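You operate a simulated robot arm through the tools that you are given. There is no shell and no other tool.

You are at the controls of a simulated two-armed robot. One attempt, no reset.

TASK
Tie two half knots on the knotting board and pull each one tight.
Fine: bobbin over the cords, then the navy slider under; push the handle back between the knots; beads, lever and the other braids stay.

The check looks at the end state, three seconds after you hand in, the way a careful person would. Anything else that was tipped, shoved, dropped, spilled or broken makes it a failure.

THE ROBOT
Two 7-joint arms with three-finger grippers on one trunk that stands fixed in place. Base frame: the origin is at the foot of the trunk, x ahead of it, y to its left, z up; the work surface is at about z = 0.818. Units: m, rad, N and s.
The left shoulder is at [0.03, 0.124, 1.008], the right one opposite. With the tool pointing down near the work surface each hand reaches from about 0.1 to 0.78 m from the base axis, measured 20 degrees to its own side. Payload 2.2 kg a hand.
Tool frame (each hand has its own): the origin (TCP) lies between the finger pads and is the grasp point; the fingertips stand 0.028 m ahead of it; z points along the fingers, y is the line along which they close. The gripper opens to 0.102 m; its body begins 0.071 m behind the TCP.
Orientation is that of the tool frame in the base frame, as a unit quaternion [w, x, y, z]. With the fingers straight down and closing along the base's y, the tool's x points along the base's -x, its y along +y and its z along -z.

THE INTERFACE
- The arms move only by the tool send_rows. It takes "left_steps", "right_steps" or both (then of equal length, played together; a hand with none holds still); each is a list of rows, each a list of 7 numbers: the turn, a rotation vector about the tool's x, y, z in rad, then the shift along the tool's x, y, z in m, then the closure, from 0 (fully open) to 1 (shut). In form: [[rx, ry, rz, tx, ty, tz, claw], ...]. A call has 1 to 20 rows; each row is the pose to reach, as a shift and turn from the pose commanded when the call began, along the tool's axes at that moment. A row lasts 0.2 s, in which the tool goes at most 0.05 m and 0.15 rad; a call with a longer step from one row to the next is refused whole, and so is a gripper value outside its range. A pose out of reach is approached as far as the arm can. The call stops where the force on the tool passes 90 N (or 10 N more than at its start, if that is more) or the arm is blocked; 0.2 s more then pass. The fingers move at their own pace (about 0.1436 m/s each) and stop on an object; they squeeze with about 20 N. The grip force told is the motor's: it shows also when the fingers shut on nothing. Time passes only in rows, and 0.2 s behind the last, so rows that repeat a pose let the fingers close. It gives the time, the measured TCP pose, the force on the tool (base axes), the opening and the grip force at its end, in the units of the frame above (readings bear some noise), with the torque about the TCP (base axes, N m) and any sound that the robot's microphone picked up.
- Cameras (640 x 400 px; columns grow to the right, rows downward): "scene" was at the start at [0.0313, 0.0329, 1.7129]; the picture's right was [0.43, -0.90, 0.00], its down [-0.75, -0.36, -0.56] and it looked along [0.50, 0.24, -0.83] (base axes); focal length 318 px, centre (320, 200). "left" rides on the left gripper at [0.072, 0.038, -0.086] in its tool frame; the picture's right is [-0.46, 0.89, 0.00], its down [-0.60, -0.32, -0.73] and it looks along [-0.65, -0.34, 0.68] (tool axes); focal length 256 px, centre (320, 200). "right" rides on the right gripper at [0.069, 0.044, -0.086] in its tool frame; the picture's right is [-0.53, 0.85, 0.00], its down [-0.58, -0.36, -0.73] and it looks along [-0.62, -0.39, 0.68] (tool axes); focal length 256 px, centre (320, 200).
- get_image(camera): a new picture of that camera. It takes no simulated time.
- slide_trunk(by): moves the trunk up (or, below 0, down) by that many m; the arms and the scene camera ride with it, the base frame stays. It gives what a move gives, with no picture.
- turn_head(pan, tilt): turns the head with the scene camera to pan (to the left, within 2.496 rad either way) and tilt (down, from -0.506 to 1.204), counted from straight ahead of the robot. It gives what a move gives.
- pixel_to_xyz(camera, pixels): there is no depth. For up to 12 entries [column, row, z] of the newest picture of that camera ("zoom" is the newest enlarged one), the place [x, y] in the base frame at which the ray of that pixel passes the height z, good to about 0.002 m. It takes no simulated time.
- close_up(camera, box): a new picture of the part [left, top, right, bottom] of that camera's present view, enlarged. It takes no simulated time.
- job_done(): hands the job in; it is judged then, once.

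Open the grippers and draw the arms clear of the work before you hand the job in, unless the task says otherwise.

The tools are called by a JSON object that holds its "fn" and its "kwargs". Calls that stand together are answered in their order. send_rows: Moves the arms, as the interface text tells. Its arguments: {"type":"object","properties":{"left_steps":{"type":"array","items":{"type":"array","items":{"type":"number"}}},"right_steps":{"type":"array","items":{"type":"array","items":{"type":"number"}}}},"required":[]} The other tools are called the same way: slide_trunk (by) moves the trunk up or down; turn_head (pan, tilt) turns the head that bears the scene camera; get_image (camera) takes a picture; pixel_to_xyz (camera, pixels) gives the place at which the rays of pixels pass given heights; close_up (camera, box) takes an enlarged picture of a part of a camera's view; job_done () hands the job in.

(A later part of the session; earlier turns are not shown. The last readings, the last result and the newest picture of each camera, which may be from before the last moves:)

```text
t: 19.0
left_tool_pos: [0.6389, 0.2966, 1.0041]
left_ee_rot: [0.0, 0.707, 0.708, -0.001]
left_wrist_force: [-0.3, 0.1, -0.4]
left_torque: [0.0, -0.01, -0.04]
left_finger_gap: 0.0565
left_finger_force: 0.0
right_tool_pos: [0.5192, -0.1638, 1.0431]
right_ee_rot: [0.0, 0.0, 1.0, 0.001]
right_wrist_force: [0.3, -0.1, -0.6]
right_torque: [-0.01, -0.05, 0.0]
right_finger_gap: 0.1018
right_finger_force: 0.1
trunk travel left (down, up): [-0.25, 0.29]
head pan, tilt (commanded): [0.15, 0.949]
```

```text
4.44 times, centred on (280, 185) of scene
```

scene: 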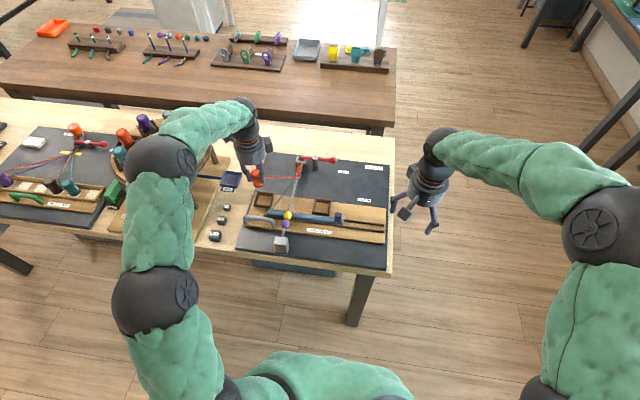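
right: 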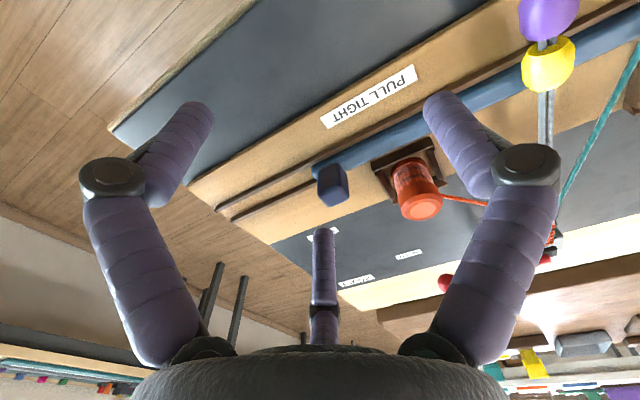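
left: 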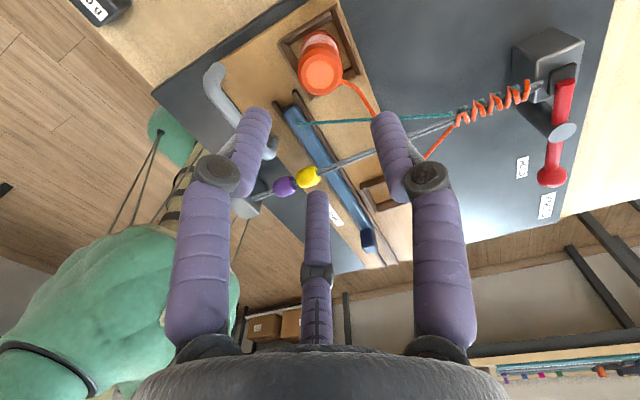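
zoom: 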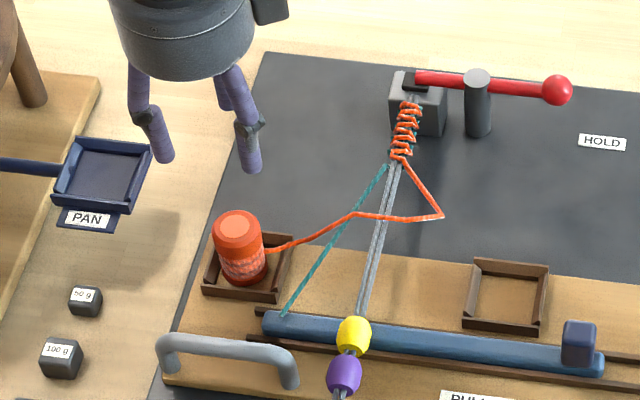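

The bobbin stands upright in the left socket with its thread over the cords. Now the right hand, closed as a fist, goes above the slider just left of the knob (≈(0.582, 0.085)).

{"fn": "send_rows", "kwargs": {"right_steps": [[0, 0, 0, -0.012, 0.045, 0, 0.5], [0, 0, 0, -0.024, 0.09, 0, 1], [0, 0, 0, -0.036, 0.135, 0, 1], [0, 0, 0, -0.048, 0.18, 0, 1], [0, 0, 0, -0.061, 0.22, 0.01, 1], [0, 0, 0, -0.061, 0.249, 0.04, 1], [0, 0, 0, -0.061, 0.249, 0.075, 1], [0, 0, 0, -0.061, 0.249, 0.075, 1]]}}

{"fn": "get_image", "kwargs": {"camera": "right"}}

{"fn": "get_image", "kwargs": {"camera": "scene"}}

{"fn": "get_image", "kwargs": {"camera": "left"}}

```text
t: 20.8
left_tool_pos: [0.6387, 0.2976, 1.0026]
left_ee_rot: [0.001, 0.707, 0.707, 0.0]
left_wrist_force: [0.2, 0.5, -0.8]
left_torque: [0.0, 0.0, 0.04]
left_finger_gap: 0.0561
left_finger_force: 0.1
right_tool_pos: [0.5811, 0.0898, 0.9698]
right_ee_rot: [0.0, 0.0, 1.0, 0.001]
right_wrist_force: [0.4, -0.5, -0.1]
right_torque: [0.02, 0.0, 0.02]
right_finger_gap: 0.0025
right_finger_force: 19.7
trunk travel left (down, up): [-0.25, 0.29]
head pan, tilt (commanded): [0.15, 0.949]
```

```text
taken
```

right: 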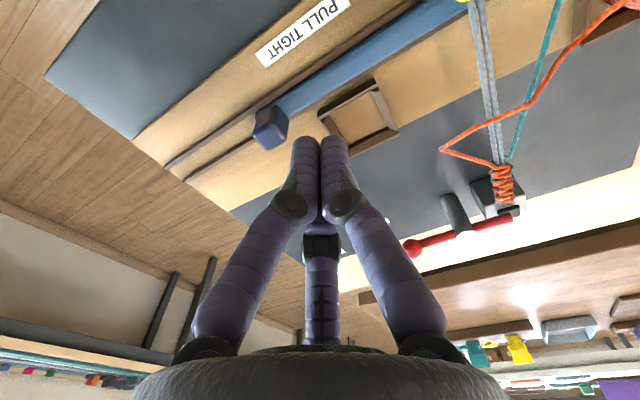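

```text
taken
```

scene: 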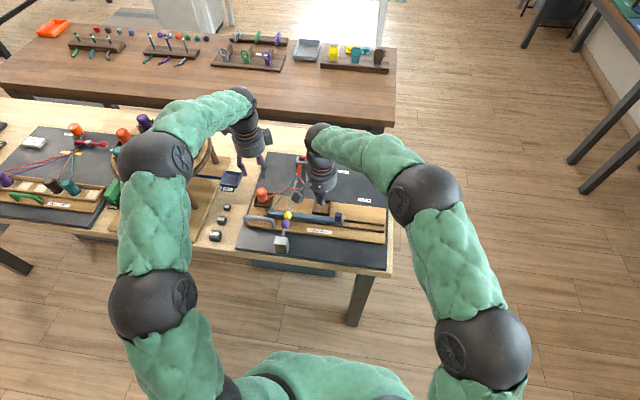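

```text
taken
```

left: 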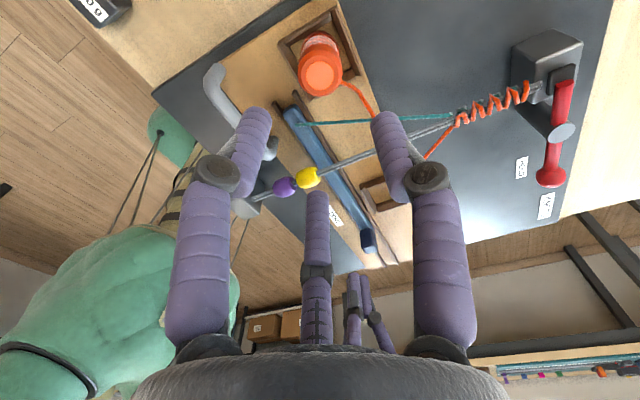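

I zoom the right view on the knob at (270,127) and bar, and read their places.

{"fn": "close_up", "kwargs": {"camera": "right", "box": [200, 50, 400, 175]}}

{"fn": "pixel_to_xyz", "kwargs": {"camera": "zoom", "pixels": [[228, 260, 0.885], [228, 260, 0.875], [228, 260, 0.865], [430, 110, 0.86]]}}

```text
3.20 times, centred on (300, 112) of right
```

zoom: 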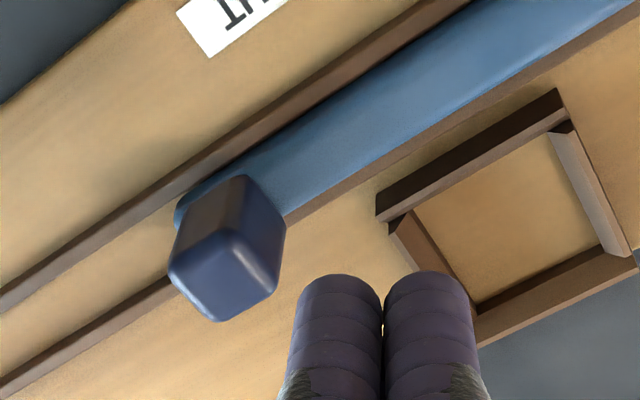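

```text
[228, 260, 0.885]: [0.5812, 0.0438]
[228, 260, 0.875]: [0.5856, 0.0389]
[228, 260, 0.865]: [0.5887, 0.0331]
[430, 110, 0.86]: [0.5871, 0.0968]
```

The knob's top centre reads ≈(0.583, 0.041, 0.885), so the fist at y≈0.09 clears it. I descend to fingertip z≈0.868 beside the knob.

{"fn": "send_rows", "kwargs": {"right_steps": [[0, 0, 0, -0.002, 0, 0.025, 1], [0, 0, 0, -0.002, 0, 0.05, 1], [0, 0, 0, -0.002, 0, 0.065, 1], [0, 0, 0, -0.002, 0, 0.073, 1], [0, 0, 0, -0.002, 0, 0.073, 1]]}}

{"fn": "get_image", "kwargs": {"camera": "right"}}

{"fn": "close_up", "kwargs": {"camera": "scene", "box": [270, 160, 390, 240]}}

```text
t: 22.0
left_tool_pos: [0.6404, 0.2972, 1.004]
left_ee_rot: [0.0, 0.708, 0.706, 0.0]
left_wrist_force: [0.7, -0.4, 0.6]
left_torque: [0.01, 0.0, -0.02]
left_finger_gap: 0.056
left_finger_force: 0.0
right_tool_pos: [0.5813, 0.0857, 0.8959]
right_ee_rot: [0.0, 0.0, 1.0, 0.0]
right_wrist_force: [-1.2, -0.4, 0.0]
right_torque: [-0.02, 0.0, -0.02]
right_finger_gap: 0.0022
right_finger_force: 20.2
trunk travel left (down, up): [-0.25, 0.29]
head pan, tilt (commanded): [0.15, 0.949]
```

```text
taken
```

right: 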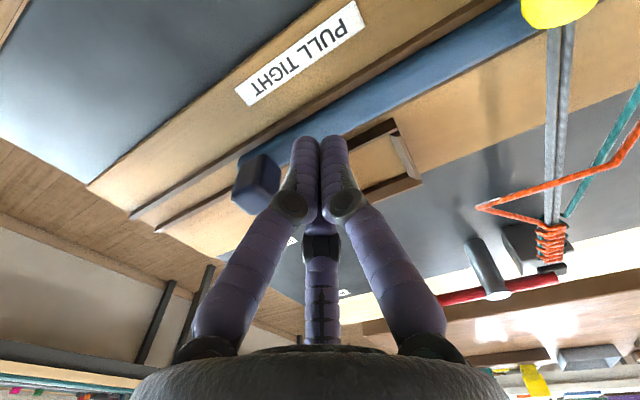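

```text
5.00 times, centred on (330, 200) of scene
```

zoom: 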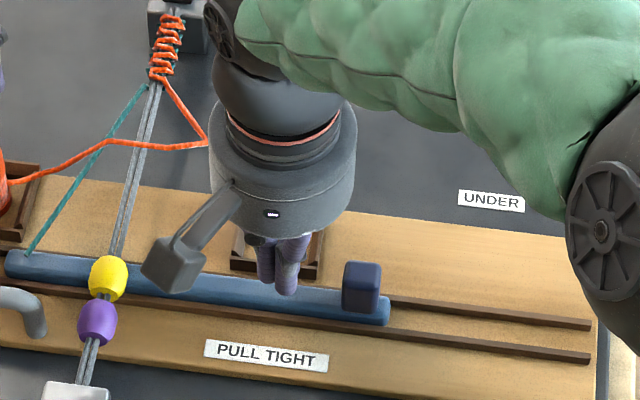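

The fist is beside the knob above the bar, no contact force. I push slowly along −y about 13 cm total (≈11 cm of slider travel).

{"fn": "send_rows", "kwargs": {"right_steps": [[0, 0, 0, 0, -0.01, 0, 1], [0, 0, 0, 0, -0.02, 0, 1], [0, 0, 0, 0, -0.03, 0, 1], [0, 0, 0, 0, -0.04, 0, 1], [0, 0, 0, 0, -0.05, 0, 1], [0, 0, 0, 0, -0.06, 0, 1]]}}

{"fn": "close_up", "kwargs": {"camera": "scene", "box": [250, 150, 390, 240]}}

```text
t: 23.4
left_tool_pos: [0.639, 0.2965, 1.0033]
left_ee_rot: [0.0, 0.707, 0.707, 0.0]
left_wrist_force: [-1.3, 0.1, 0.3]
left_torque: [0.01, -0.01, 0.01]
left_finger_gap: 0.0561
left_finger_force: 0.0
right_tool_pos: [0.5808, 0.0254, 0.8949]
right_ee_rot: [-0.001, 0.0, 1.0, -0.001]
right_wrist_force: [-0.7, -0.4, 0.5]
right_torque: [0.04, 0.02, 0.0]
right_finger_gap: 0.0022
right_finger_force: 19.9
trunk travel left (down, up): [-0.25, 0.29]
head pan, tilt (commanded): [0.15, 0.949]
```

```text
4.44 times, centred on (320, 195) of scene
```

zoom: 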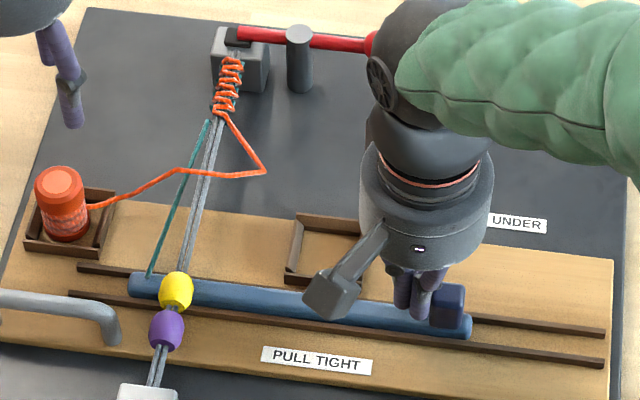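

The slider moves smoothly (its left end now at (135,285), still left of the cords). I continue another 6 cm.

{"fn": "send_rows", "kwargs": {"right_steps": [[0, 0, 0, 0, -0.01, 0, 1], [0, 0, 0, 0, -0.02, 0, 1], [0, 0, 0, 0, -0.03, 0, 1], [0, 0, 0, 0, -0.04, 0, 1], [0, 0, 0, 0, -0.05, 0, 1], [0, 0, 0, 0, -0.06, 0, 1]]}}

{"fn": "close_up", "kwargs": {"camera": "scene", "box": [250, 150, 390, 240]}}

```text
t: 24.8
left_tool_pos: [0.6391, 0.2966, 1.0047]
left_ee_rot: [0.0, 0.707, 0.707, -0.001]
left_wrist_force: [0.5, 0.3, 0.2]
left_torque: [0.0, 0.01, 0.04]
left_finger_gap: 0.056
left_finger_force: 0.0
right_tool_pos: [0.5821, -0.0338, 0.8961]
right_ee_rot: [0.0, 0.0, 1.0, 0.0]
right_wrist_force: [-0.1, 0.3, -0.2]
right_torque: [0.03, 0.02, 0.0]
right_finger_gap: 0.002
right_finger_force: 20.2
trunk travel left (down, up): [-0.25, 0.29]
head pan, tilt (commanded): [0.15, 0.949]
```

```text
4.44 times, centred on (320, 195) of scene
```

zoom: 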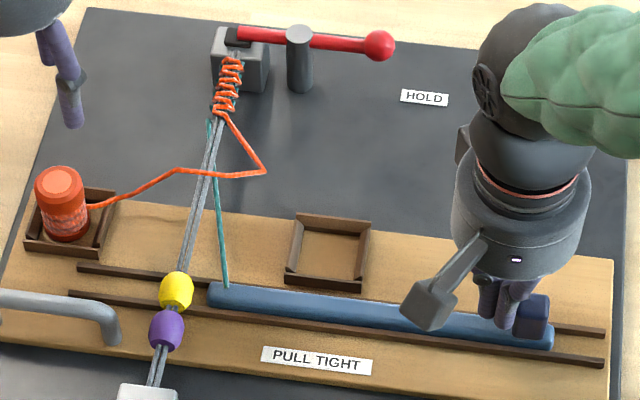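

The teal thread now passes under the cords to the slider's end at (215,290). I continue gently to find the end of travel.

{"fn": "send_rows", "kwargs": {"right_steps": [[0, 0, 0, 0, -0.005, 0, 1], [0, 0, 0, 0, -0.01, 0, 1], [0, 0, 0, 0, -0.015, 0, 1], [0, 0, 0, 0, -0.02, 0, 1]]}}

{"fn": "close_up", "kwargs": {"camera": "scene", "box": [250, 150, 390, 240]}}

```text
t: 25.8
left_tool_pos: [0.64, 0.2975, 1.0033]
left_ee_rot: [0.0, 0.707, 0.707, 0.0]
left_wrist_force: [0.0, 0.2, 0.1]
left_torque: [-0.03, 0.02, 0.02]
left_finger_gap: 0.0563
left_finger_force: 0.0
right_tool_pos: [0.5814, -0.0559, 0.896]
right_ee_rot: [-0.001, -0.001, 1.0, 0.0]
right_wrist_force: [-0.2, -0.1, -0.6]
right_torque: [-0.01, 0.02, 0.03]
right_finger_gap: 0.0021
right_finger_force: 20.0
trunk travel left (down, up): [-0.25, 0.29]
head pan, tilt (commanded): [0.15, 0.949]
```

```text
4.44 times, centred on (320, 195) of scene
```

zoom: 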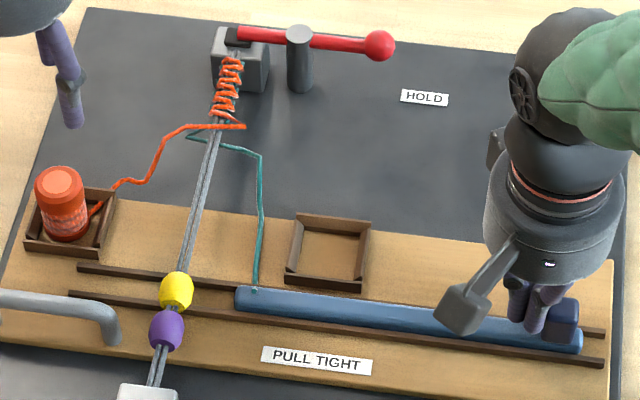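

The loose half knot has formed below the braid at (225,130). I push a little more to see whether the slider has an end stop.

{"fn": "send_rows", "kwargs": {"right_steps": [[0, 0, 0, 0, -0.004, 0, 1], [0, 0, 0, 0, -0.008, 0, 1], [0, 0, 0, 0, -0.008, 0, 1]]}}

{"fn": "close_up", "kwargs": {"camera": "scene", "box": [250, 150, 390, 240]}}

```text
t: 26.6
left_tool_pos: [0.6393, 0.2982, 1.0024]
left_ee_rot: [0.0, 0.707, 0.707, -0.001]
left_wrist_force: [-0.1, -0.3, -0.7]
left_torque: [-0.01, 0.03, -0.04]
left_finger_gap: 0.0559
left_finger_force: 0.1
right_tool_pos: [0.5818, -0.0614, 0.8954]
right_ee_rot: [0.0, -0.001, 1.0, 0.0]
right_wrist_force: [0.7, 4.0, -0.1]
right_torque: [0.02, -0.06, 0.01]
right_finger_gap: 0.0021
right_finger_force: 19.6
trunk travel left (down, up): [-0.25, 0.29]
head pan, tilt (commanded): [0.15, 0.949]
```

```text
4.44 times, centred on (320, 195) of scene
```

zoom: 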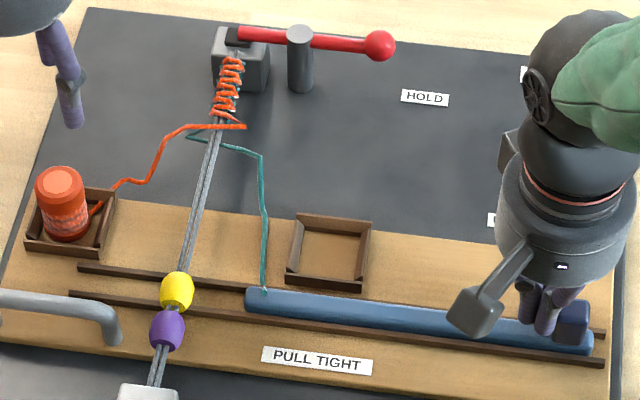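

A 4 N reaction shows the slider is at its end stop. I back the fist off, raise it, and park the right hand to the right.

{"fn": "send_rows", "kwargs": {"right_steps": [[0, 0, 0, 0, 0.008, 0, 1], [0, 0, 0, 0, 0.012, -0.03, 1], [0, 0, 0, 0, 0.012, -0.07, 1], [0, 0, 0, 0, 0.0, -0.11, 1], [0, 0, 0, 0.02, -0.04, -0.14, 1], [0, 0, 0, 0.04, -0.08, -0.15, 1], [0, 0, 0, 0.06, -0.1, -0.15, 1], [0, 0, 0, 0.06, -0.1, -0.15, 1]]}}

{"fn": "close_up", "kwargs": {"camera": "scene", "box": [230, 150, 390, 250]}}

```text
refused: row 5 steps farther than a row can; nothing moved
```

```text
4.00 times, centred on (310, 200) of scene
```

zoom: 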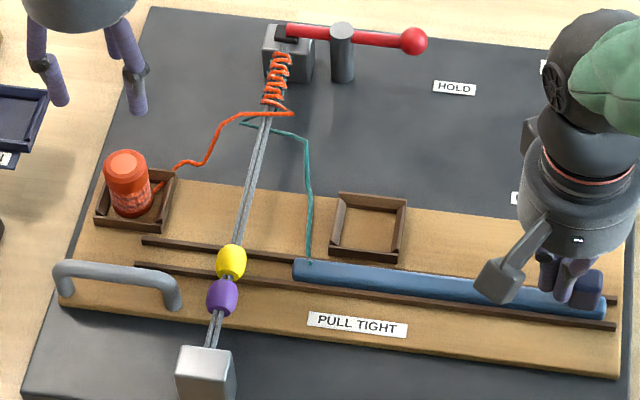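

The retreat was refused for one over-long row, so nothing moved. I send it again with smaller steps.

{"fn": "send_rows", "kwargs": {"right_steps": [[0, 0, 0, 0, 0.008, 0, 1], [0, 0, 0, 0, 0.012, -0.03, 1], [0, 0, 0, 0, 0.012, -0.07, 1], [0, 0, 0, 0, 0.0, -0.11, 1], [0, 0, 0, 0.015, -0.025, -0.14, 1], [0, 0, 0, 0.03, -0.06, -0.15, 1], [0, 0, 0, 0.05, -0.09, -0.15, 1], [0, 0, 0, 0.06, -0.1, -0.15, 1], [0, 0, 0, 0.06, -0.1, -0.15, 1]]}}

{"fn": "get_image", "kwargs": {"camera": "scene"}}

{"fn": "get_image", "kwargs": {"camera": "left"}}

```text
t: 28.6
left_tool_pos: [0.6394, 0.2976, 1.0035]
left_ee_rot: [0.0, 0.707, 0.707, 0.0]
left_wrist_force: [0.1, 0.9, 0.0]
left_torque: [0.02, 0.01, 0.01]
left_finger_gap: 0.0562
left_finger_force: 0.1
right_tool_pos: [0.5225, -0.1636, 1.0432]
right_ee_rot: [0.0, -0.001, 1.0, 0.0]
right_wrist_force: [0.0, 0.1, 0.0]
right_torque: [-0.01, 0.01, -0.04]
right_finger_gap: 0.002
right_finger_force: 19.9
trunk travel left (down, up): [-0.25, 0.29]
head pan, tilt (commanded): [0.15, 0.949]
```

```text
taken
```

scene: 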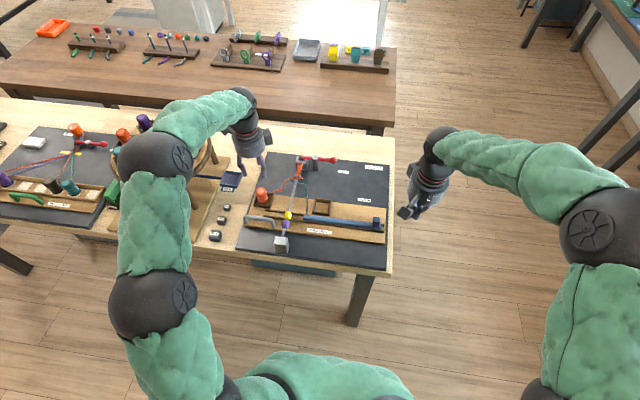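

```text
taken
```

left: 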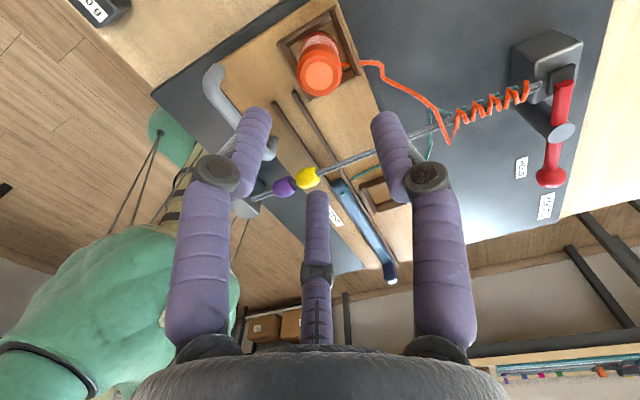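

The loose knot is in place and both hands are clear. I move the left hand over the handle bar at about (0.538, 0.297, 0.95) with gap ~0.056.

{"fn": "send_rows", "kwargs": {"left_steps": [[0, 0, 0, 0, -0.035, 0, 0.45], [0, 0, 0, 0, -0.07, 0.01, 0.45], [0, 0, 0, 0, -0.1, 0.035, 0.45], [0, 0, 0, 0, -0.102, 0.053, 0.45], [0, 0, 0, 0, -0.102, 0.053, 0.45]]}}

{"fn": "get_image", "kwargs": {"camera": "left"}}

{"fn": "close_up", "kwargs": {"camera": "left", "box": [220, 60, 420, 185]}}

```text
t: 29.8
left_tool_pos: [0.5375, 0.2984, 0.9521]
left_ee_rot: [0.0, 0.707, 0.707, 0.0]
left_wrist_force: [0.2, -1.2, -0.5]
left_torque: [-0.03, -0.05, 0.03]
left_finger_gap: 0.0562
left_finger_force: 0.0
right_tool_pos: [0.5214, -0.1622, 1.0443]
right_ee_rot: [0.0, -0.001, 1.0, 0.001]
right_wrist_force: [0.3, -0.4, -0.2]
right_torque: [-0.02, 0.0, 0.01]
right_finger_gap: 0.0023
right_finger_force: 19.4
trunk travel left (down, up): [-0.25, 0.29]
head pan, tilt (commanded): [0.15, 0.949]
```

```text
taken
```

left: 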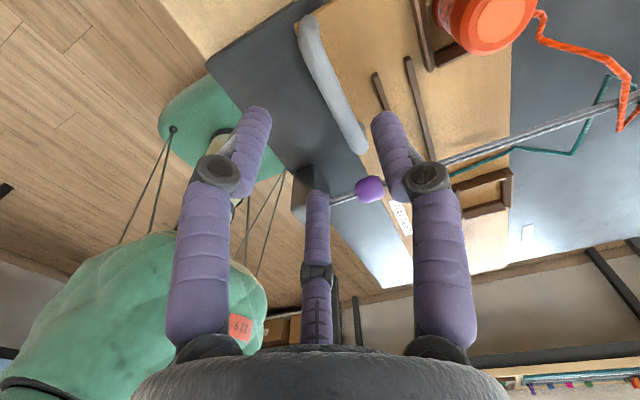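

```text
3.20 times, centred on (320, 122) of left
```

zoom: 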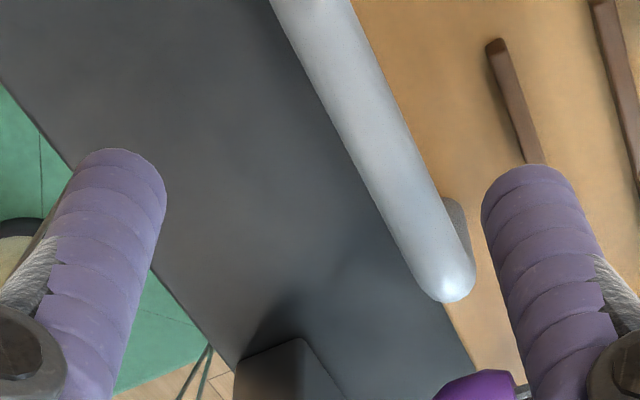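

I read the bar's centreline from this close-up at the likely heights, and the rail ends.

{"fn": "pixel_to_xyz", "kwargs": {"camera": "zoom", "pixels": [[370, 130, 0.857], [370, 130, 0.867], [420, 232, 0.857], [420, 232, 0.867], [450, 285, 0.857], [312, 15, 0.857], [312, 15, 0.867], [497, 42, 0.845], [603, 5, 0.845], [470, 235, 0.84], [330, 130, 0.857], [408, 130, 0.857]]}}

{"fn": "close_up", "kwargs": {"camera": "scene", "box": [230, 160, 330, 240]}}

```text
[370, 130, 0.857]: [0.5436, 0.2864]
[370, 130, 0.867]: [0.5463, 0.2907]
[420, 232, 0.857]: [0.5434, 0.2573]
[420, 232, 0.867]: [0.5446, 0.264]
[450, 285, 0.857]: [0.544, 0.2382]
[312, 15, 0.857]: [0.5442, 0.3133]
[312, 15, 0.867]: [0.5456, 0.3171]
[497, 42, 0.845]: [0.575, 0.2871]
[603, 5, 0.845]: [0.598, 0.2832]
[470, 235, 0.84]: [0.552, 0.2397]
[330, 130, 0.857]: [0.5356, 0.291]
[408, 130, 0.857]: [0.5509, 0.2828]
```

```text
5.00 times, centred on (280, 200) of scene
```

zoom: 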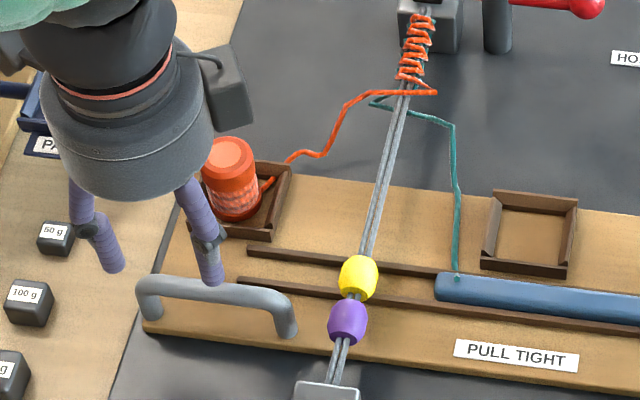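

The bar centre is at x≈0.5445 and the front rail ends at y≈0.287, so I shift to y≈0.302 and descend to TCP z≈0.875 with the thumb behind the bar and the two fingers in front.

{"fn": "send_rows", "kwargs": {"left_steps": [[0, 0, 0, 0.004, -0.002, 0.02, 0.45], [0, 0, 0, 0.004, -0.002, 0.045, 0.45], [0, 0, 0, 0.004, -0.002, 0.06, 0.45], [0, 0, 0, 0.004, -0.002, 0.07, 0.45], [0, 0, 0, 0.004, -0.002, 0.077, 0.45], [0, 0, 0, 0.004, -0.002, 0.077, 0.45]]}}

{"fn": "get_image", "kwargs": {"camera": "left"}}

{"fn": "close_up", "kwargs": {"camera": "scene", "box": [230, 160, 330, 240]}}

```text
t: 31.2
left_tool_pos: [0.5365, 0.3009, 0.8733]
left_ee_rot: [0.001, 0.707, 0.707, 0.0]
left_wrist_force: [0.1, -0.4, 0.2]
left_torque: [0.01, -0.01, -0.03]
left_finger_gap: 0.0561
left_finger_force: 0.1
right_tool_pos: [0.5226, -0.164, 1.0449]
right_ee_rot: [0.0, -0.001, 1.0, 0.001]
right_wrist_force: [0.5, -0.5, -0.8]
right_torque: [0.0, 0.0, -0.02]
right_finger_gap: 0.0023
right_finger_force: 19.9
trunk travel left (down, up): [-0.25, 0.29]
head pan, tilt (commanded): [0.15, 0.949]
```

```text
taken
```

left: 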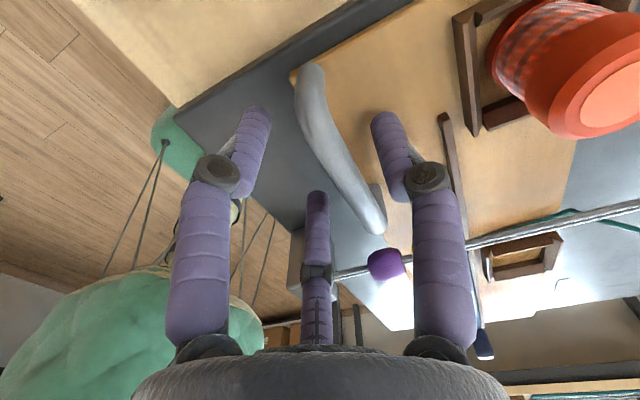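

```text
5.00 times, centred on (280, 200) of scene
```

zoom: 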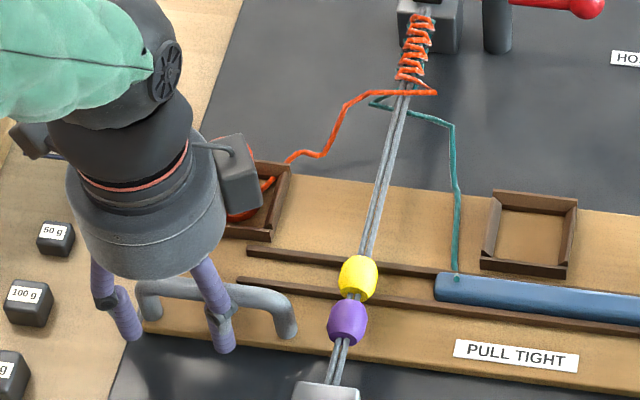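

The fingers straddle the bar: thumb behind (385,125), two in front (255,120) and (317,200). I close partway around the bar and pull 1.5 cm toward the robot, watching the force.

{"fn": "send_rows", "kwargs": {"left_steps": [[0, 0, 0, 0, 0, 0, 0.6], [0, 0, 0, 0, 0, 0, 0.7], [0, 0, 0, 0, 0, 0, 0.7], [0, 0, 0, 0, -0.005, 0, 0.7], [0, 0, 0, 0, -0.01, 0, 0.7], [0, 0, 0, 0, -0.015, 0, 0.7]]}}

{"fn": "get_image", "kwargs": {"camera": "left"}}

{"fn": "close_up", "kwargs": {"camera": "scene", "box": [230, 150, 350, 250]}}

```text
t: 32.6
left_tool_pos: [0.5211, 0.3017, 0.8735]
left_ee_rot: [0.0, 0.707, 0.708, 0.001]
left_wrist_force: [2.9, -1.6, 0.3]
left_torque: [-0.03, -0.01, 0.01]
left_finger_gap: 0.0326
left_finger_force: 1.4
right_tool_pos: [0.5217, -0.1633, 1.045]
right_ee_rot: [0.0, 0.0, 1.0, 0.0]
right_wrist_force: [-0.3, 0.1, 0.3]
right_torque: [0.0, 0.02, -0.01]
right_finger_gap: 0.0021
right_finger_force: 19.7
trunk travel left (down, up): [-0.25, 0.29]
head pan, tilt (commanded): [0.15, 0.949]
```

```text
taken
```

left: 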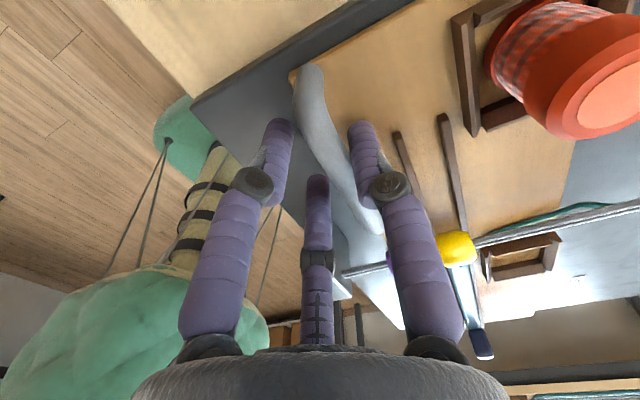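

```text
4.00 times, centred on (290, 200) of scene
```

zoom: 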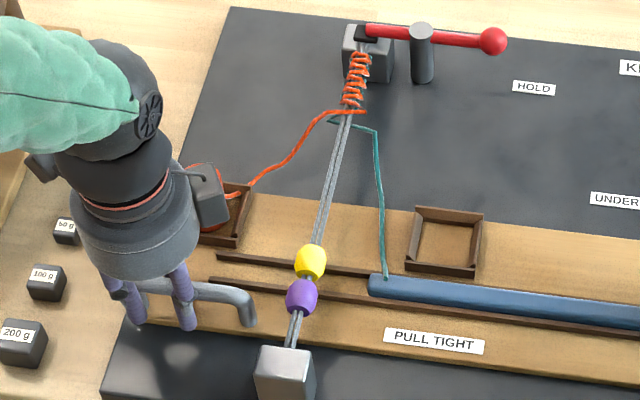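

The whole plate slides toward the robot with only ~3 N, beads unmoved. I keep pulling in small steps.

{"fn": "send_rows", "kwargs": {"left_steps": [[0, 0, 0, 0, -0.005, 0, 0.7], [0, 0, 0, 0, -0.01, 0, 0.7], [0, 0, 0, 0, -0.01, 0, 0.7]]}}

{"fn": "close_up", "kwargs": {"camera": "scene", "box": [230, 150, 350, 250]}}

```text
t: 33.4
left_tool_pos: [0.5117, 0.3018, 0.874]
left_ee_rot: [0.0, 0.707, 0.707, -0.001]
left_wrist_force: [1.7, -0.9, 1.0]
left_torque: [-0.01, 0.0, -0.02]
left_finger_gap: 0.0319
left_finger_force: 0.8
right_tool_pos: [0.5227, -0.1625, 1.0434]
right_ee_rot: [0.0, -0.001, 1.0, 0.0]
right_wrist_force: [0.0, 0.4, -0.6]
right_torque: [-0.02, -0.01, -0.01]
right_finger_gap: 0.0022
right_finger_force: 19.5
trunk travel left (down, up): [-0.25, 0.29]
head pan, tilt (commanded): [0.15, 0.949]
```

```text
4.00 times, centred on (290, 200) of scene
```

zoom: 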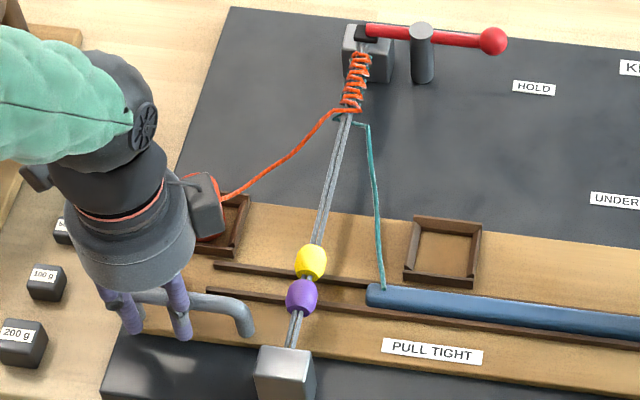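

The loops are drawing in at (345,115) and the force is still low. I continue 1 cm more.

{"fn": "send_rows", "kwargs": {"left_steps": [[0, 0, 0, 0, -0.005, 0, 0.7], [0, 0, 0, 0, -0.01, 0, 0.7], [0, 0, 0, 0, -0.01, 0, 0.7]]}}

{"fn": "close_up", "kwargs": {"camera": "scene", "box": [230, 150, 350, 250]}}

```text
t: 34.2
left_tool_pos: [0.5016, 0.3031, 0.8731]
left_ee_rot: [0.0, 0.707, 0.708, 0.0]
left_wrist_force: [1.6, 0.5, 0.7]
left_torque: [0.05, -0.03, 0.01]
left_finger_gap: 0.0322
left_finger_force: 1.6
right_tool_pos: [0.5238, -0.1632, 1.0445]
right_ee_rot: [0.0, -0.001, 1.0, 0.0]
right_wrist_force: [0.2, -0.5, 0.7]
right_torque: [-0.02, 0.0, 0.03]
right_finger_gap: 0.0022
right_finger_force: 20.4
trunk travel left (down, up): [-0.25, 0.29]
head pan, tilt (commanded): [0.15, 0.949]
```

```text
4.00 times, centred on (290, 200) of scene
```

zoom: 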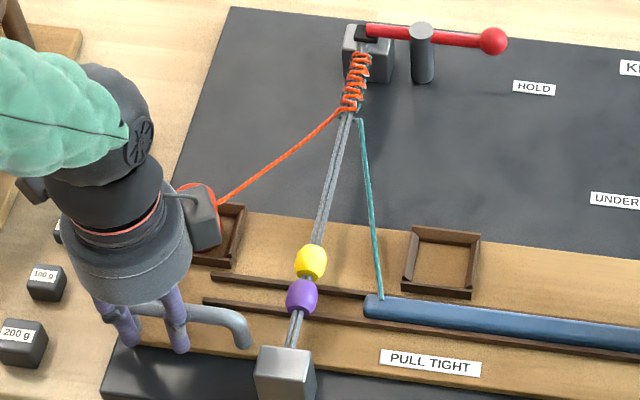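

The threads are almost straight. I pull on in 5 mm steps, watching for the force to rise.

{"fn": "send_rows", "kwargs": {"left_steps": [[0, 0, 0, 0, -0.003, 0, 0.7], [0, 0, 0, 0, -0.006, 0, 0.7], [0, 0, 0, 0, -0.006, 0, 0.7]]}}

{"fn": "close_up", "kwargs": {"camera": "scene", "box": [230, 150, 350, 250]}}

```text
t: 35.0
left_tool_pos: [0.4952, 0.3012, 0.8735]
left_ee_rot: [0.0, 0.707, 0.707, 0.0]
left_wrist_force: [-0.1, 1.0, 0.5]
left_torque: [0.01, 0.02, -0.03]
left_finger_gap: 0.0305
left_finger_force: 0.1
right_tool_pos: [0.5226, -0.1636, 1.0449]
right_ee_rot: [0.0, 0.001, 1.0, 0.0]
right_wrist_force: [-0.1, 0.3, 0.6]
right_torque: [-0.02, 0.0, -0.03]
right_finger_gap: 0.0022
right_finger_force: 20.1
trunk travel left (down, up): [-0.25, 0.29]
head pan, tilt (commanded): [0.15, 0.949]
```

```text
4.00 times, centred on (290, 200) of scene
```

zoom: 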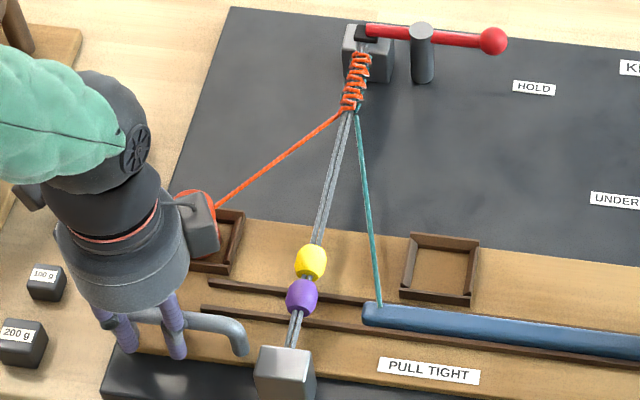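

Threads now run straight into the braid's end at (350,108). I continue a few more millimetres to feel for the end of the pull.

{"fn": "send_rows", "kwargs": {"left_steps": [[0, 0, 0, 0, -0.003, 0, 0.7], [0, 0, 0, 0, -0.006, 0, 0.7], [0, 0, 0, 0, -0.006, 0, 0.7]]}}

{"fn": "close_up", "kwargs": {"camera": "scene", "box": [230, 150, 350, 250]}}

{"fn": "get_image", "kwargs": {"camera": "left"}}

```text
t: 35.8
left_tool_pos: [0.491, 0.3017, 0.8742]
left_ee_rot: [0.001, 0.706, 0.708, 0.001]
left_wrist_force: [5.4, -1.3, 0.2]
left_torque: [-0.04, -0.05, -0.05]
left_finger_gap: 0.0341
left_finger_force: 3.2
right_tool_pos: [0.5236, -0.1638, 1.0439]
right_ee_rot: [0.0, 0.001, 1.0, -0.001]
right_wrist_force: [0.2, -0.1, 0.3]
right_torque: [-0.01, 0.02, 0.02]
right_finger_gap: 0.0021
right_finger_force: 20.0
trunk travel left (down, up): [-0.25, 0.29]
head pan, tilt (commanded): [0.15, 0.949]
```

```text
4.00 times, centred on (290, 200) of scene
```

zoom: 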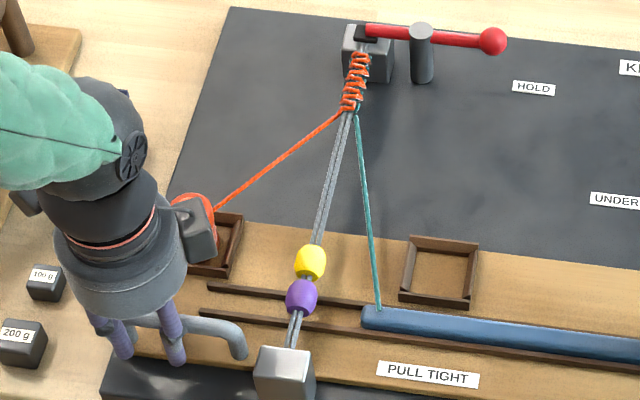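

```text
taken
```

left: 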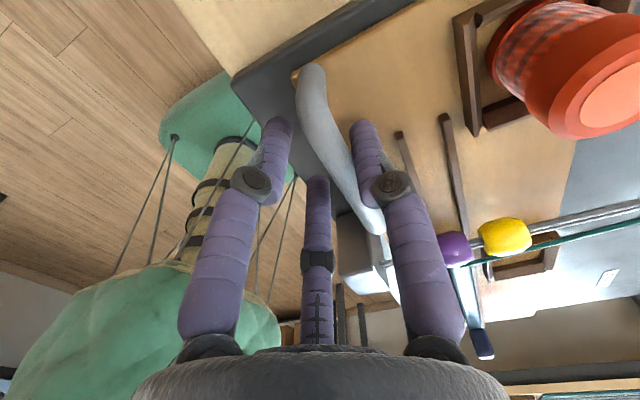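

Force rose to 5.4 N and the tool lagged slightly. I pull 5 mm more to confirm that this is the end of travel and the knot is set.

{"fn": "send_rows", "kwargs": {"left_steps": [[0, 0, 0, 0, -0.003, 0, 0.8], [0, 0, 0, 0, -0.005, 0, 0.8], [0, 0, 0, 0, -0.005, 0, 0.8], [0, 0, 0, 0, -0.005, 0, 0.8]]}}

{"fn": "close_up", "kwargs": {"camera": "scene", "box": [280, 145, 330, 185]}}

```text
t: 36.8
left_tool_pos: [0.4875, 0.3026, 0.8738]
left_ee_rot: [0.001, 0.707, 0.707, 0.001]
left_wrist_force: [26.8, -3.0, 0.7]
left_torque: [0.04, -0.28, -0.07]
left_finger_gap: 0.0375
left_finger_force: 13.1
right_tool_pos: [0.525, -0.1646, 1.0437]
right_ee_rot: [-0.001, 0.0, 1.0, -0.001]
right_wrist_force: [0.5, -0.4, -1.0]
right_torque: [0.0, 0.02, 0.01]
right_finger_gap: 0.0023
right_finger_force: 20.2
trunk travel left (down, up): [-0.25, 0.29]
head pan, tilt (commanded): [0.15, 0.949]
```

```text
10.00 times, centred on (305, 165) of scene
```

zoom: 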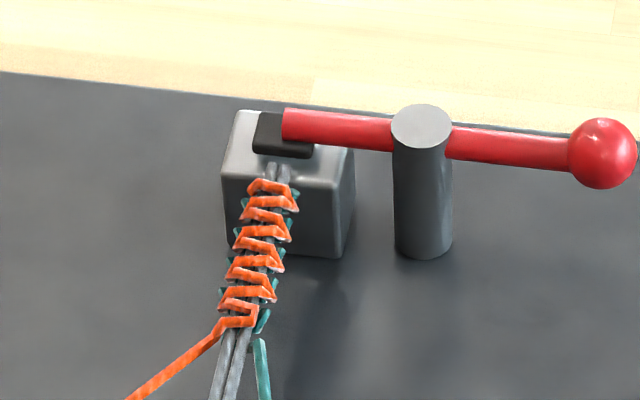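

26.8 N: the plate is at its front stop and the new half knot sits tight at (238,315). Now I relax and push the handle back, first 4.5 cm.

{"fn": "send_rows", "kwargs": {"left_steps": [[0, 0, 0, 0, 0.004, 0, 0.7], [0, 0, 0, 0, 0.01, 0, 0.7], [0, 0, 0, 0, 0.016, 0, 0.7], [0, 0, 0, 0, 0.022, 0, 0.7], [0, 0, 0, 0, 0.028, 0, 0.7], [0, 0, 0, 0, 0.034, 0, 0.7], [0, 0, 0, 0, 0.04, 0, 0.7], [0, 0, 0, 0, 0.046, 0, 0.7], [0, 0, 0, 0, 0.046, 0, 0.7]]}}

{"fn": "close_up", "kwargs": {"camera": "scene", "box": [230, 150, 350, 250]}}

{"fn": "get_image", "kwargs": {"camera": "left"}}

```text
t: 38.8
left_tool_pos: [0.5295, 0.3016, 0.8739]
left_ee_rot: [0.0, 0.707, 0.707, 0.001]
left_wrist_force: [-0.4, 0.7, 0.9]
left_torque: [0.02, 0.03, -0.04]
left_finger_gap: 0.0308
left_finger_force: 0.1
right_tool_pos: [0.522, -0.1645, 1.0448]
right_ee_rot: [0.0, 0.0, 1.0, 0.0]
right_wrist_force: [0.5, -0.3, -0.4]
right_torque: [0.0, 0.02, 0.01]
right_finger_gap: 0.0023
right_finger_force: 20.1
trunk travel left (down, up): [-0.25, 0.29]
head pan, tilt (commanded): [0.15, 0.949]
```

```text
4.00 times, centred on (290, 200) of scene
```

zoom: 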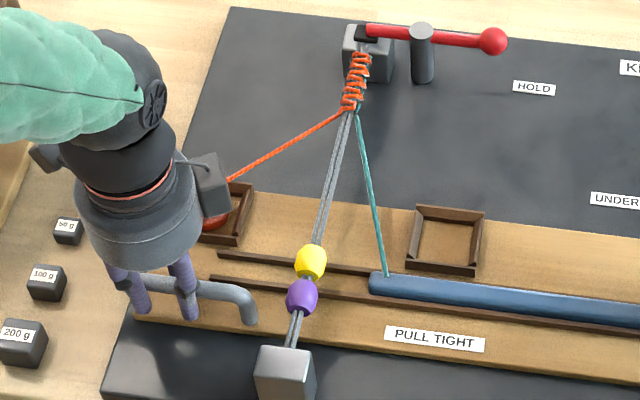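

```text
taken
```

left: 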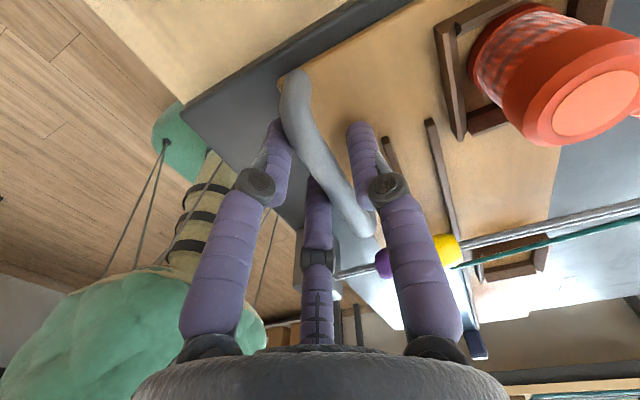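

The plate follows back without resistance. I push on in small steps until the rear stop is felt.

{"fn": "send_rows", "kwargs": {"left_steps": [[0, 0, 0, 0, 0.004, 0, 0.7], [0, 0, 0, 0, 0.008, 0, 0.7], [0, 0, 0, 0, 0.008, 0, 0.7]]}}

{"fn": "close_up", "kwargs": {"camera": "scene", "box": [230, 150, 350, 250]}}

```text
t: 39.6
left_tool_pos: [0.5367, 0.3028, 0.8728]
left_ee_rot: [0.0, 0.707, 0.707, 0.0]
left_wrist_force: [-0.7, -0.1, 0.1]
left_torque: [-0.05, 0.0, -0.04]
left_finger_gap: 0.0308
left_finger_force: 0.3
right_tool_pos: [0.5227, -0.1636, 1.0436]
right_ee_rot: [0.0, 0.001, 1.0, 0.0]
right_wrist_force: [0.1, 0.1, 0.5]
right_torque: [-0.01, -0.01, -0.04]
right_finger_gap: 0.0022
right_finger_force: 19.6
trunk travel left (down, up): [-0.25, 0.29]
head pan, tilt (commanded): [0.15, 0.949]
```

```text
4.00 times, centred on (290, 200) of scene
```

zoom: 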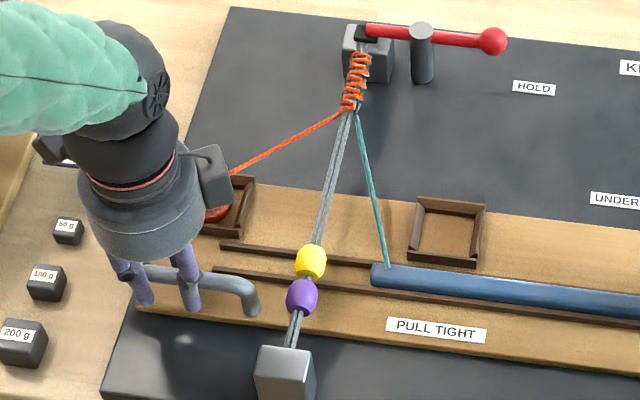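

Comparing with before, the socket corner (417,197) is about 1 px short of its start, so a few millimetres remain. I push further gently.

{"fn": "send_rows", "kwargs": {"left_steps": [[0, 0, 0, 0, 0.003, 0, 0.7], [0, 0, 0, 0, 0.005, 0, 0.7], [0, 0, 0, 0, 0.005, 0, 0.7]]}}

{"fn": "close_up", "kwargs": {"camera": "scene", "box": [230, 150, 390, 250]}}

```text
t: 40.4
left_tool_pos: [0.5427, 0.3018, 0.8731]
left_ee_rot: [0.0, 0.706, 0.708, -0.001]
left_wrist_force: [-0.8, 0.7, 1.0]
left_torque: [-0.02, 0.01, 0.01]
left_finger_gap: 0.031
left_finger_force: 0.2
right_tool_pos: [0.5226, -0.1629, 1.0437]
right_ee_rot: [0.0, -0.001, 1.0, 0.001]
right_wrist_force: [0.9, -1.3, -0.1]
right_torque: [0.01, -0.01, -0.03]
right_finger_gap: 0.0022
right_finger_force: 20.3
trunk travel left (down, up): [-0.25, 0.29]
head pan, tilt (commanded): [0.15, 0.949]
```

```text
4.00 times, centred on (310, 200) of scene
```

zoom: 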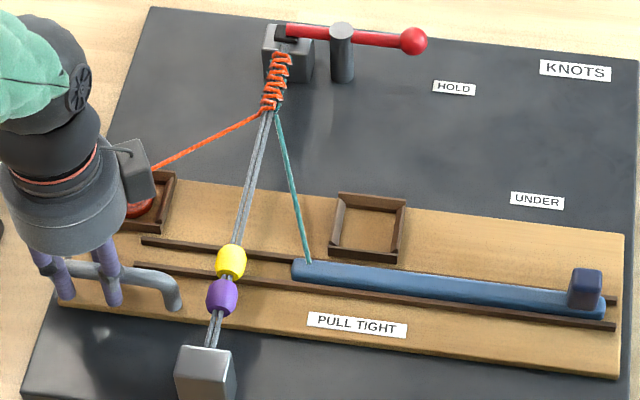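

The plate now matches its starting picture (label at (357,325), socket at (340,193)). One more 4 mm push checks the rear stop.

{"fn": "send_rows", "kwargs": {"left_steps": [[0, 0, 0, 0, 0.002, 0, 0.7], [0, 0, 0, 0, 0.004, 0, 0.7], [0, 0, 0, 0, 0.004, 0, 0.7]]}}

{"fn": "close_up", "kwargs": {"camera": "scene", "box": [230, 150, 390, 250]}}

```text
t: 41.2
left_tool_pos: [0.5445, 0.302, 0.873]
left_ee_rot: [-0.001, 0.706, 0.708, -0.002]
left_wrist_force: [-17.5, 0.9, 1.2]
left_torque: [0.15, 0.18, -0.02]
left_finger_gap: 0.0323
left_finger_force: 1.7
right_tool_pos: [0.5211, -0.1624, 1.0443]
right_ee_rot: [0.0, -0.001, 1.0, 0.001]
right_wrist_force: [0.2, -0.2, -0.5]
right_torque: [0.0, -0.02, -0.01]
right_finger_gap: 0.0021
right_finger_force: 20.6
trunk travel left (down, up): [-0.25, 0.29]
head pan, tilt (commanded): [0.15, 0.949]
```

```text
4.00 times, centred on (310, 200) of scene
```

zoom: 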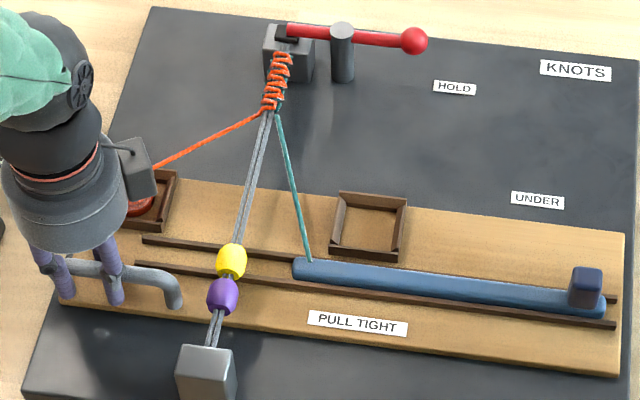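

−17.5 N confirms the rear stop. I relax, open, rise clear of the handle and move above the bobbin in the left socket.

{"fn": "send_rows", "kwargs": {"left_steps": [[0, 0, 0, 0, -0.005, 0, 0.6], [0, 0, 0, 0, -0.007, 0, 0.45], [0, 0, 0, 0, -0.007, 0, 0.45], [0, 0, 0, 0, -0.007, -0.03, 0.45], [0, 0, 0, 0, -0.007, -0.065, 0.45], [0, 0, 0, 0, -0.007, -0.1, 0.4], [0, 0, 0, -0.002, 0.03, -0.1, 0.35], [0, 0, 0, -0.004, 0.065, -0.1, 0.35], [0, 0, 0, -0.004, 0.095, -0.1, 0.35], [0, 0, 0, -0.004, 0.095, -0.1, 0.35]]}}

{"fn": "get_image", "kwargs": {"camera": "left"}}

{"fn": "close_up", "kwargs": {"camera": "left", "box": [260, 10, 420, 130]}}

{"fn": "pixel_to_xyz", "kwargs": {"camera": "zoom", "pixels": [[286, 270, 0.888]]}}

```text
t: 43.4
left_tool_pos: [0.642, 0.2985, 0.9738]
left_ee_rot: [0.0, 0.707, 0.707, 0.0]
left_wrist_force: [0.2, 0.1, 0.1]
left_torque: [0.01, -0.01, 0.0]
left_finger_gap: 0.0664
left_finger_force: 0.1
right_tool_pos: [0.522, -0.1639, 1.0452]
right_ee_rot: [0.0, 0.0, 1.0, -0.001]
right_wrist_force: [-0.6, 0.4, 0.6]
right_torque: [-0.02, -0.05, 0.02]
right_finger_gap: 0.0021
right_finger_force: 20.5
trunk travel left (down, up): [-0.25, 0.29]
head pan, tilt (commanded): [0.15, 0.949]
```

```text
taken
```

left: 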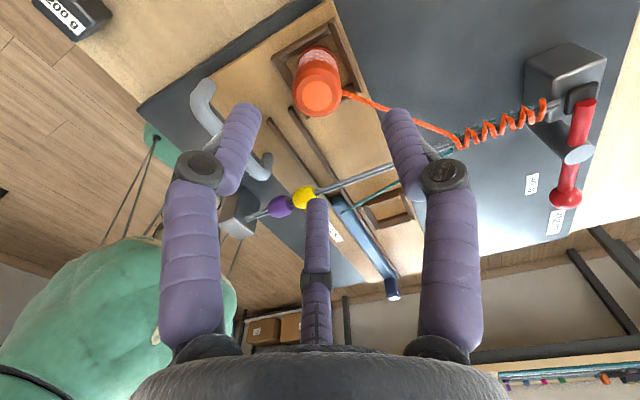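

```text
3.33 times, centred on (340, 70) of left
```

zoom: 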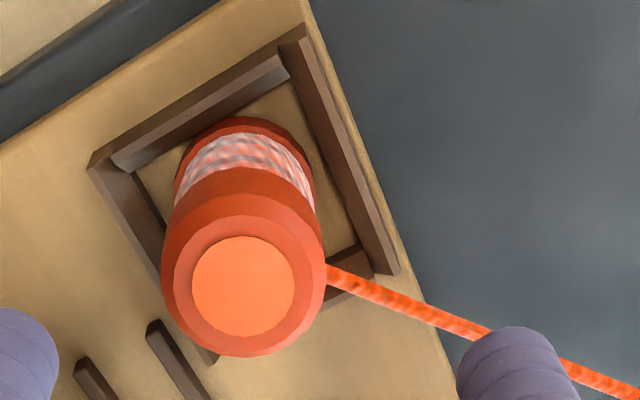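

```text
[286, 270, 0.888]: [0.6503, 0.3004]
```

The cap centre (317,95) lies within 2–3 mm of the hand axis. I descend to TCP z≈0.882 around the bobbin.

{"fn": "send_rows", "kwargs": {"left_steps": [[0, 0, 0, 0.002, 0, 0.03, 0.35], [0, 0, 0, 0.002, 0, 0.055, 0.35], [0, 0, 0, 0.002, 0, 0.075, 0.35], [0, 0, 0, 0.002, 0, 0.0915, 0.35], [0, 0, 0, 0.002, 0, 0.0915, 0.35]]}}

{"fn": "get_image", "kwargs": {"camera": "left"}}

{"fn": "close_up", "kwargs": {"camera": "scene", "box": [230, 150, 350, 250]}}

```text
t: 44.6
left_tool_pos: [0.6424, 0.3011, 0.8805]
left_ee_rot: [0.0, 0.706, 0.708, 0.0]
left_wrist_force: [-0.7, 0.1, -0.1]
left_torque: [-0.05, -0.02, -0.01]
left_finger_gap: 0.0664
left_finger_force: 0.1
right_tool_pos: [0.5218, -0.163, 1.0442]
right_ee_rot: [0.0, 0.0, 1.0, 0.0]
right_wrist_force: [-0.4, 0.3, 0.3]
right_torque: [0.01, 0.0, 0.0]
right_finger_gap: 0.0023
right_finger_force: 20.1
trunk travel left (down, up): [-0.25, 0.29]
head pan, tilt (commanded): [0.15, 0.949]
```

```text
taken
```

left: 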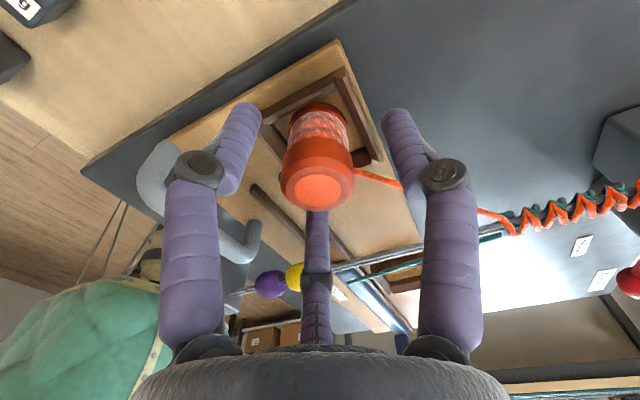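

```text
4.00 times, centred on (290, 200) of scene
```

zoom: 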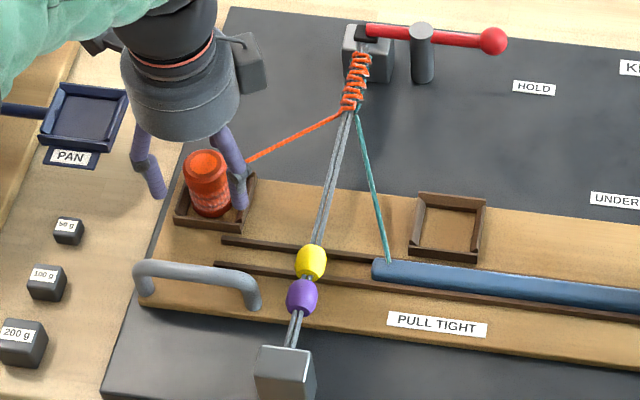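

Aligned: cap at (317,190), no force. I close on the bobbin.

{"fn": "send_rows", "kwargs": {"left_steps": [[0, 0, 0, 0, 0, 0, 0.55], [0, 0, 0, 0, 0, 0, 0.75], [0, 0, 0, 0, 0, 0, 0.85], [0, 0, 0, 0, 0, 0, 0.85]]}}

{"fn": "get_image", "kwargs": {"camera": "left"}}

```text
t: 45.6
left_tool_pos: [0.6429, 0.2988, 0.8804]
left_ee_rot: [0.0, 0.707, 0.707, 0.0]
left_wrist_force: [0.6, -2.7, 1.1]
left_torque: [-0.1, 0.0, -0.03]
left_finger_gap: 0.0339
left_finger_force: 20.3
right_tool_pos: [0.5228, -0.1644, 1.0442]
right_ee_rot: [0.0, 0.0, 1.0, -0.001]
right_wrist_force: [0.0, -0.5, 0.0]
right_torque: [0.05, -0.01, -0.02]
right_finger_gap: 0.0022
right_finger_force: 19.6
trunk travel left (down, up): [-0.25, 0.29]
head pan, tilt (commanded): [0.15, 0.949]
```

```text
taken
```

left: 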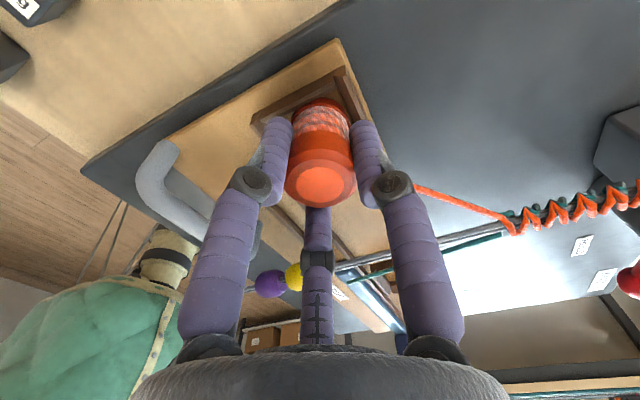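

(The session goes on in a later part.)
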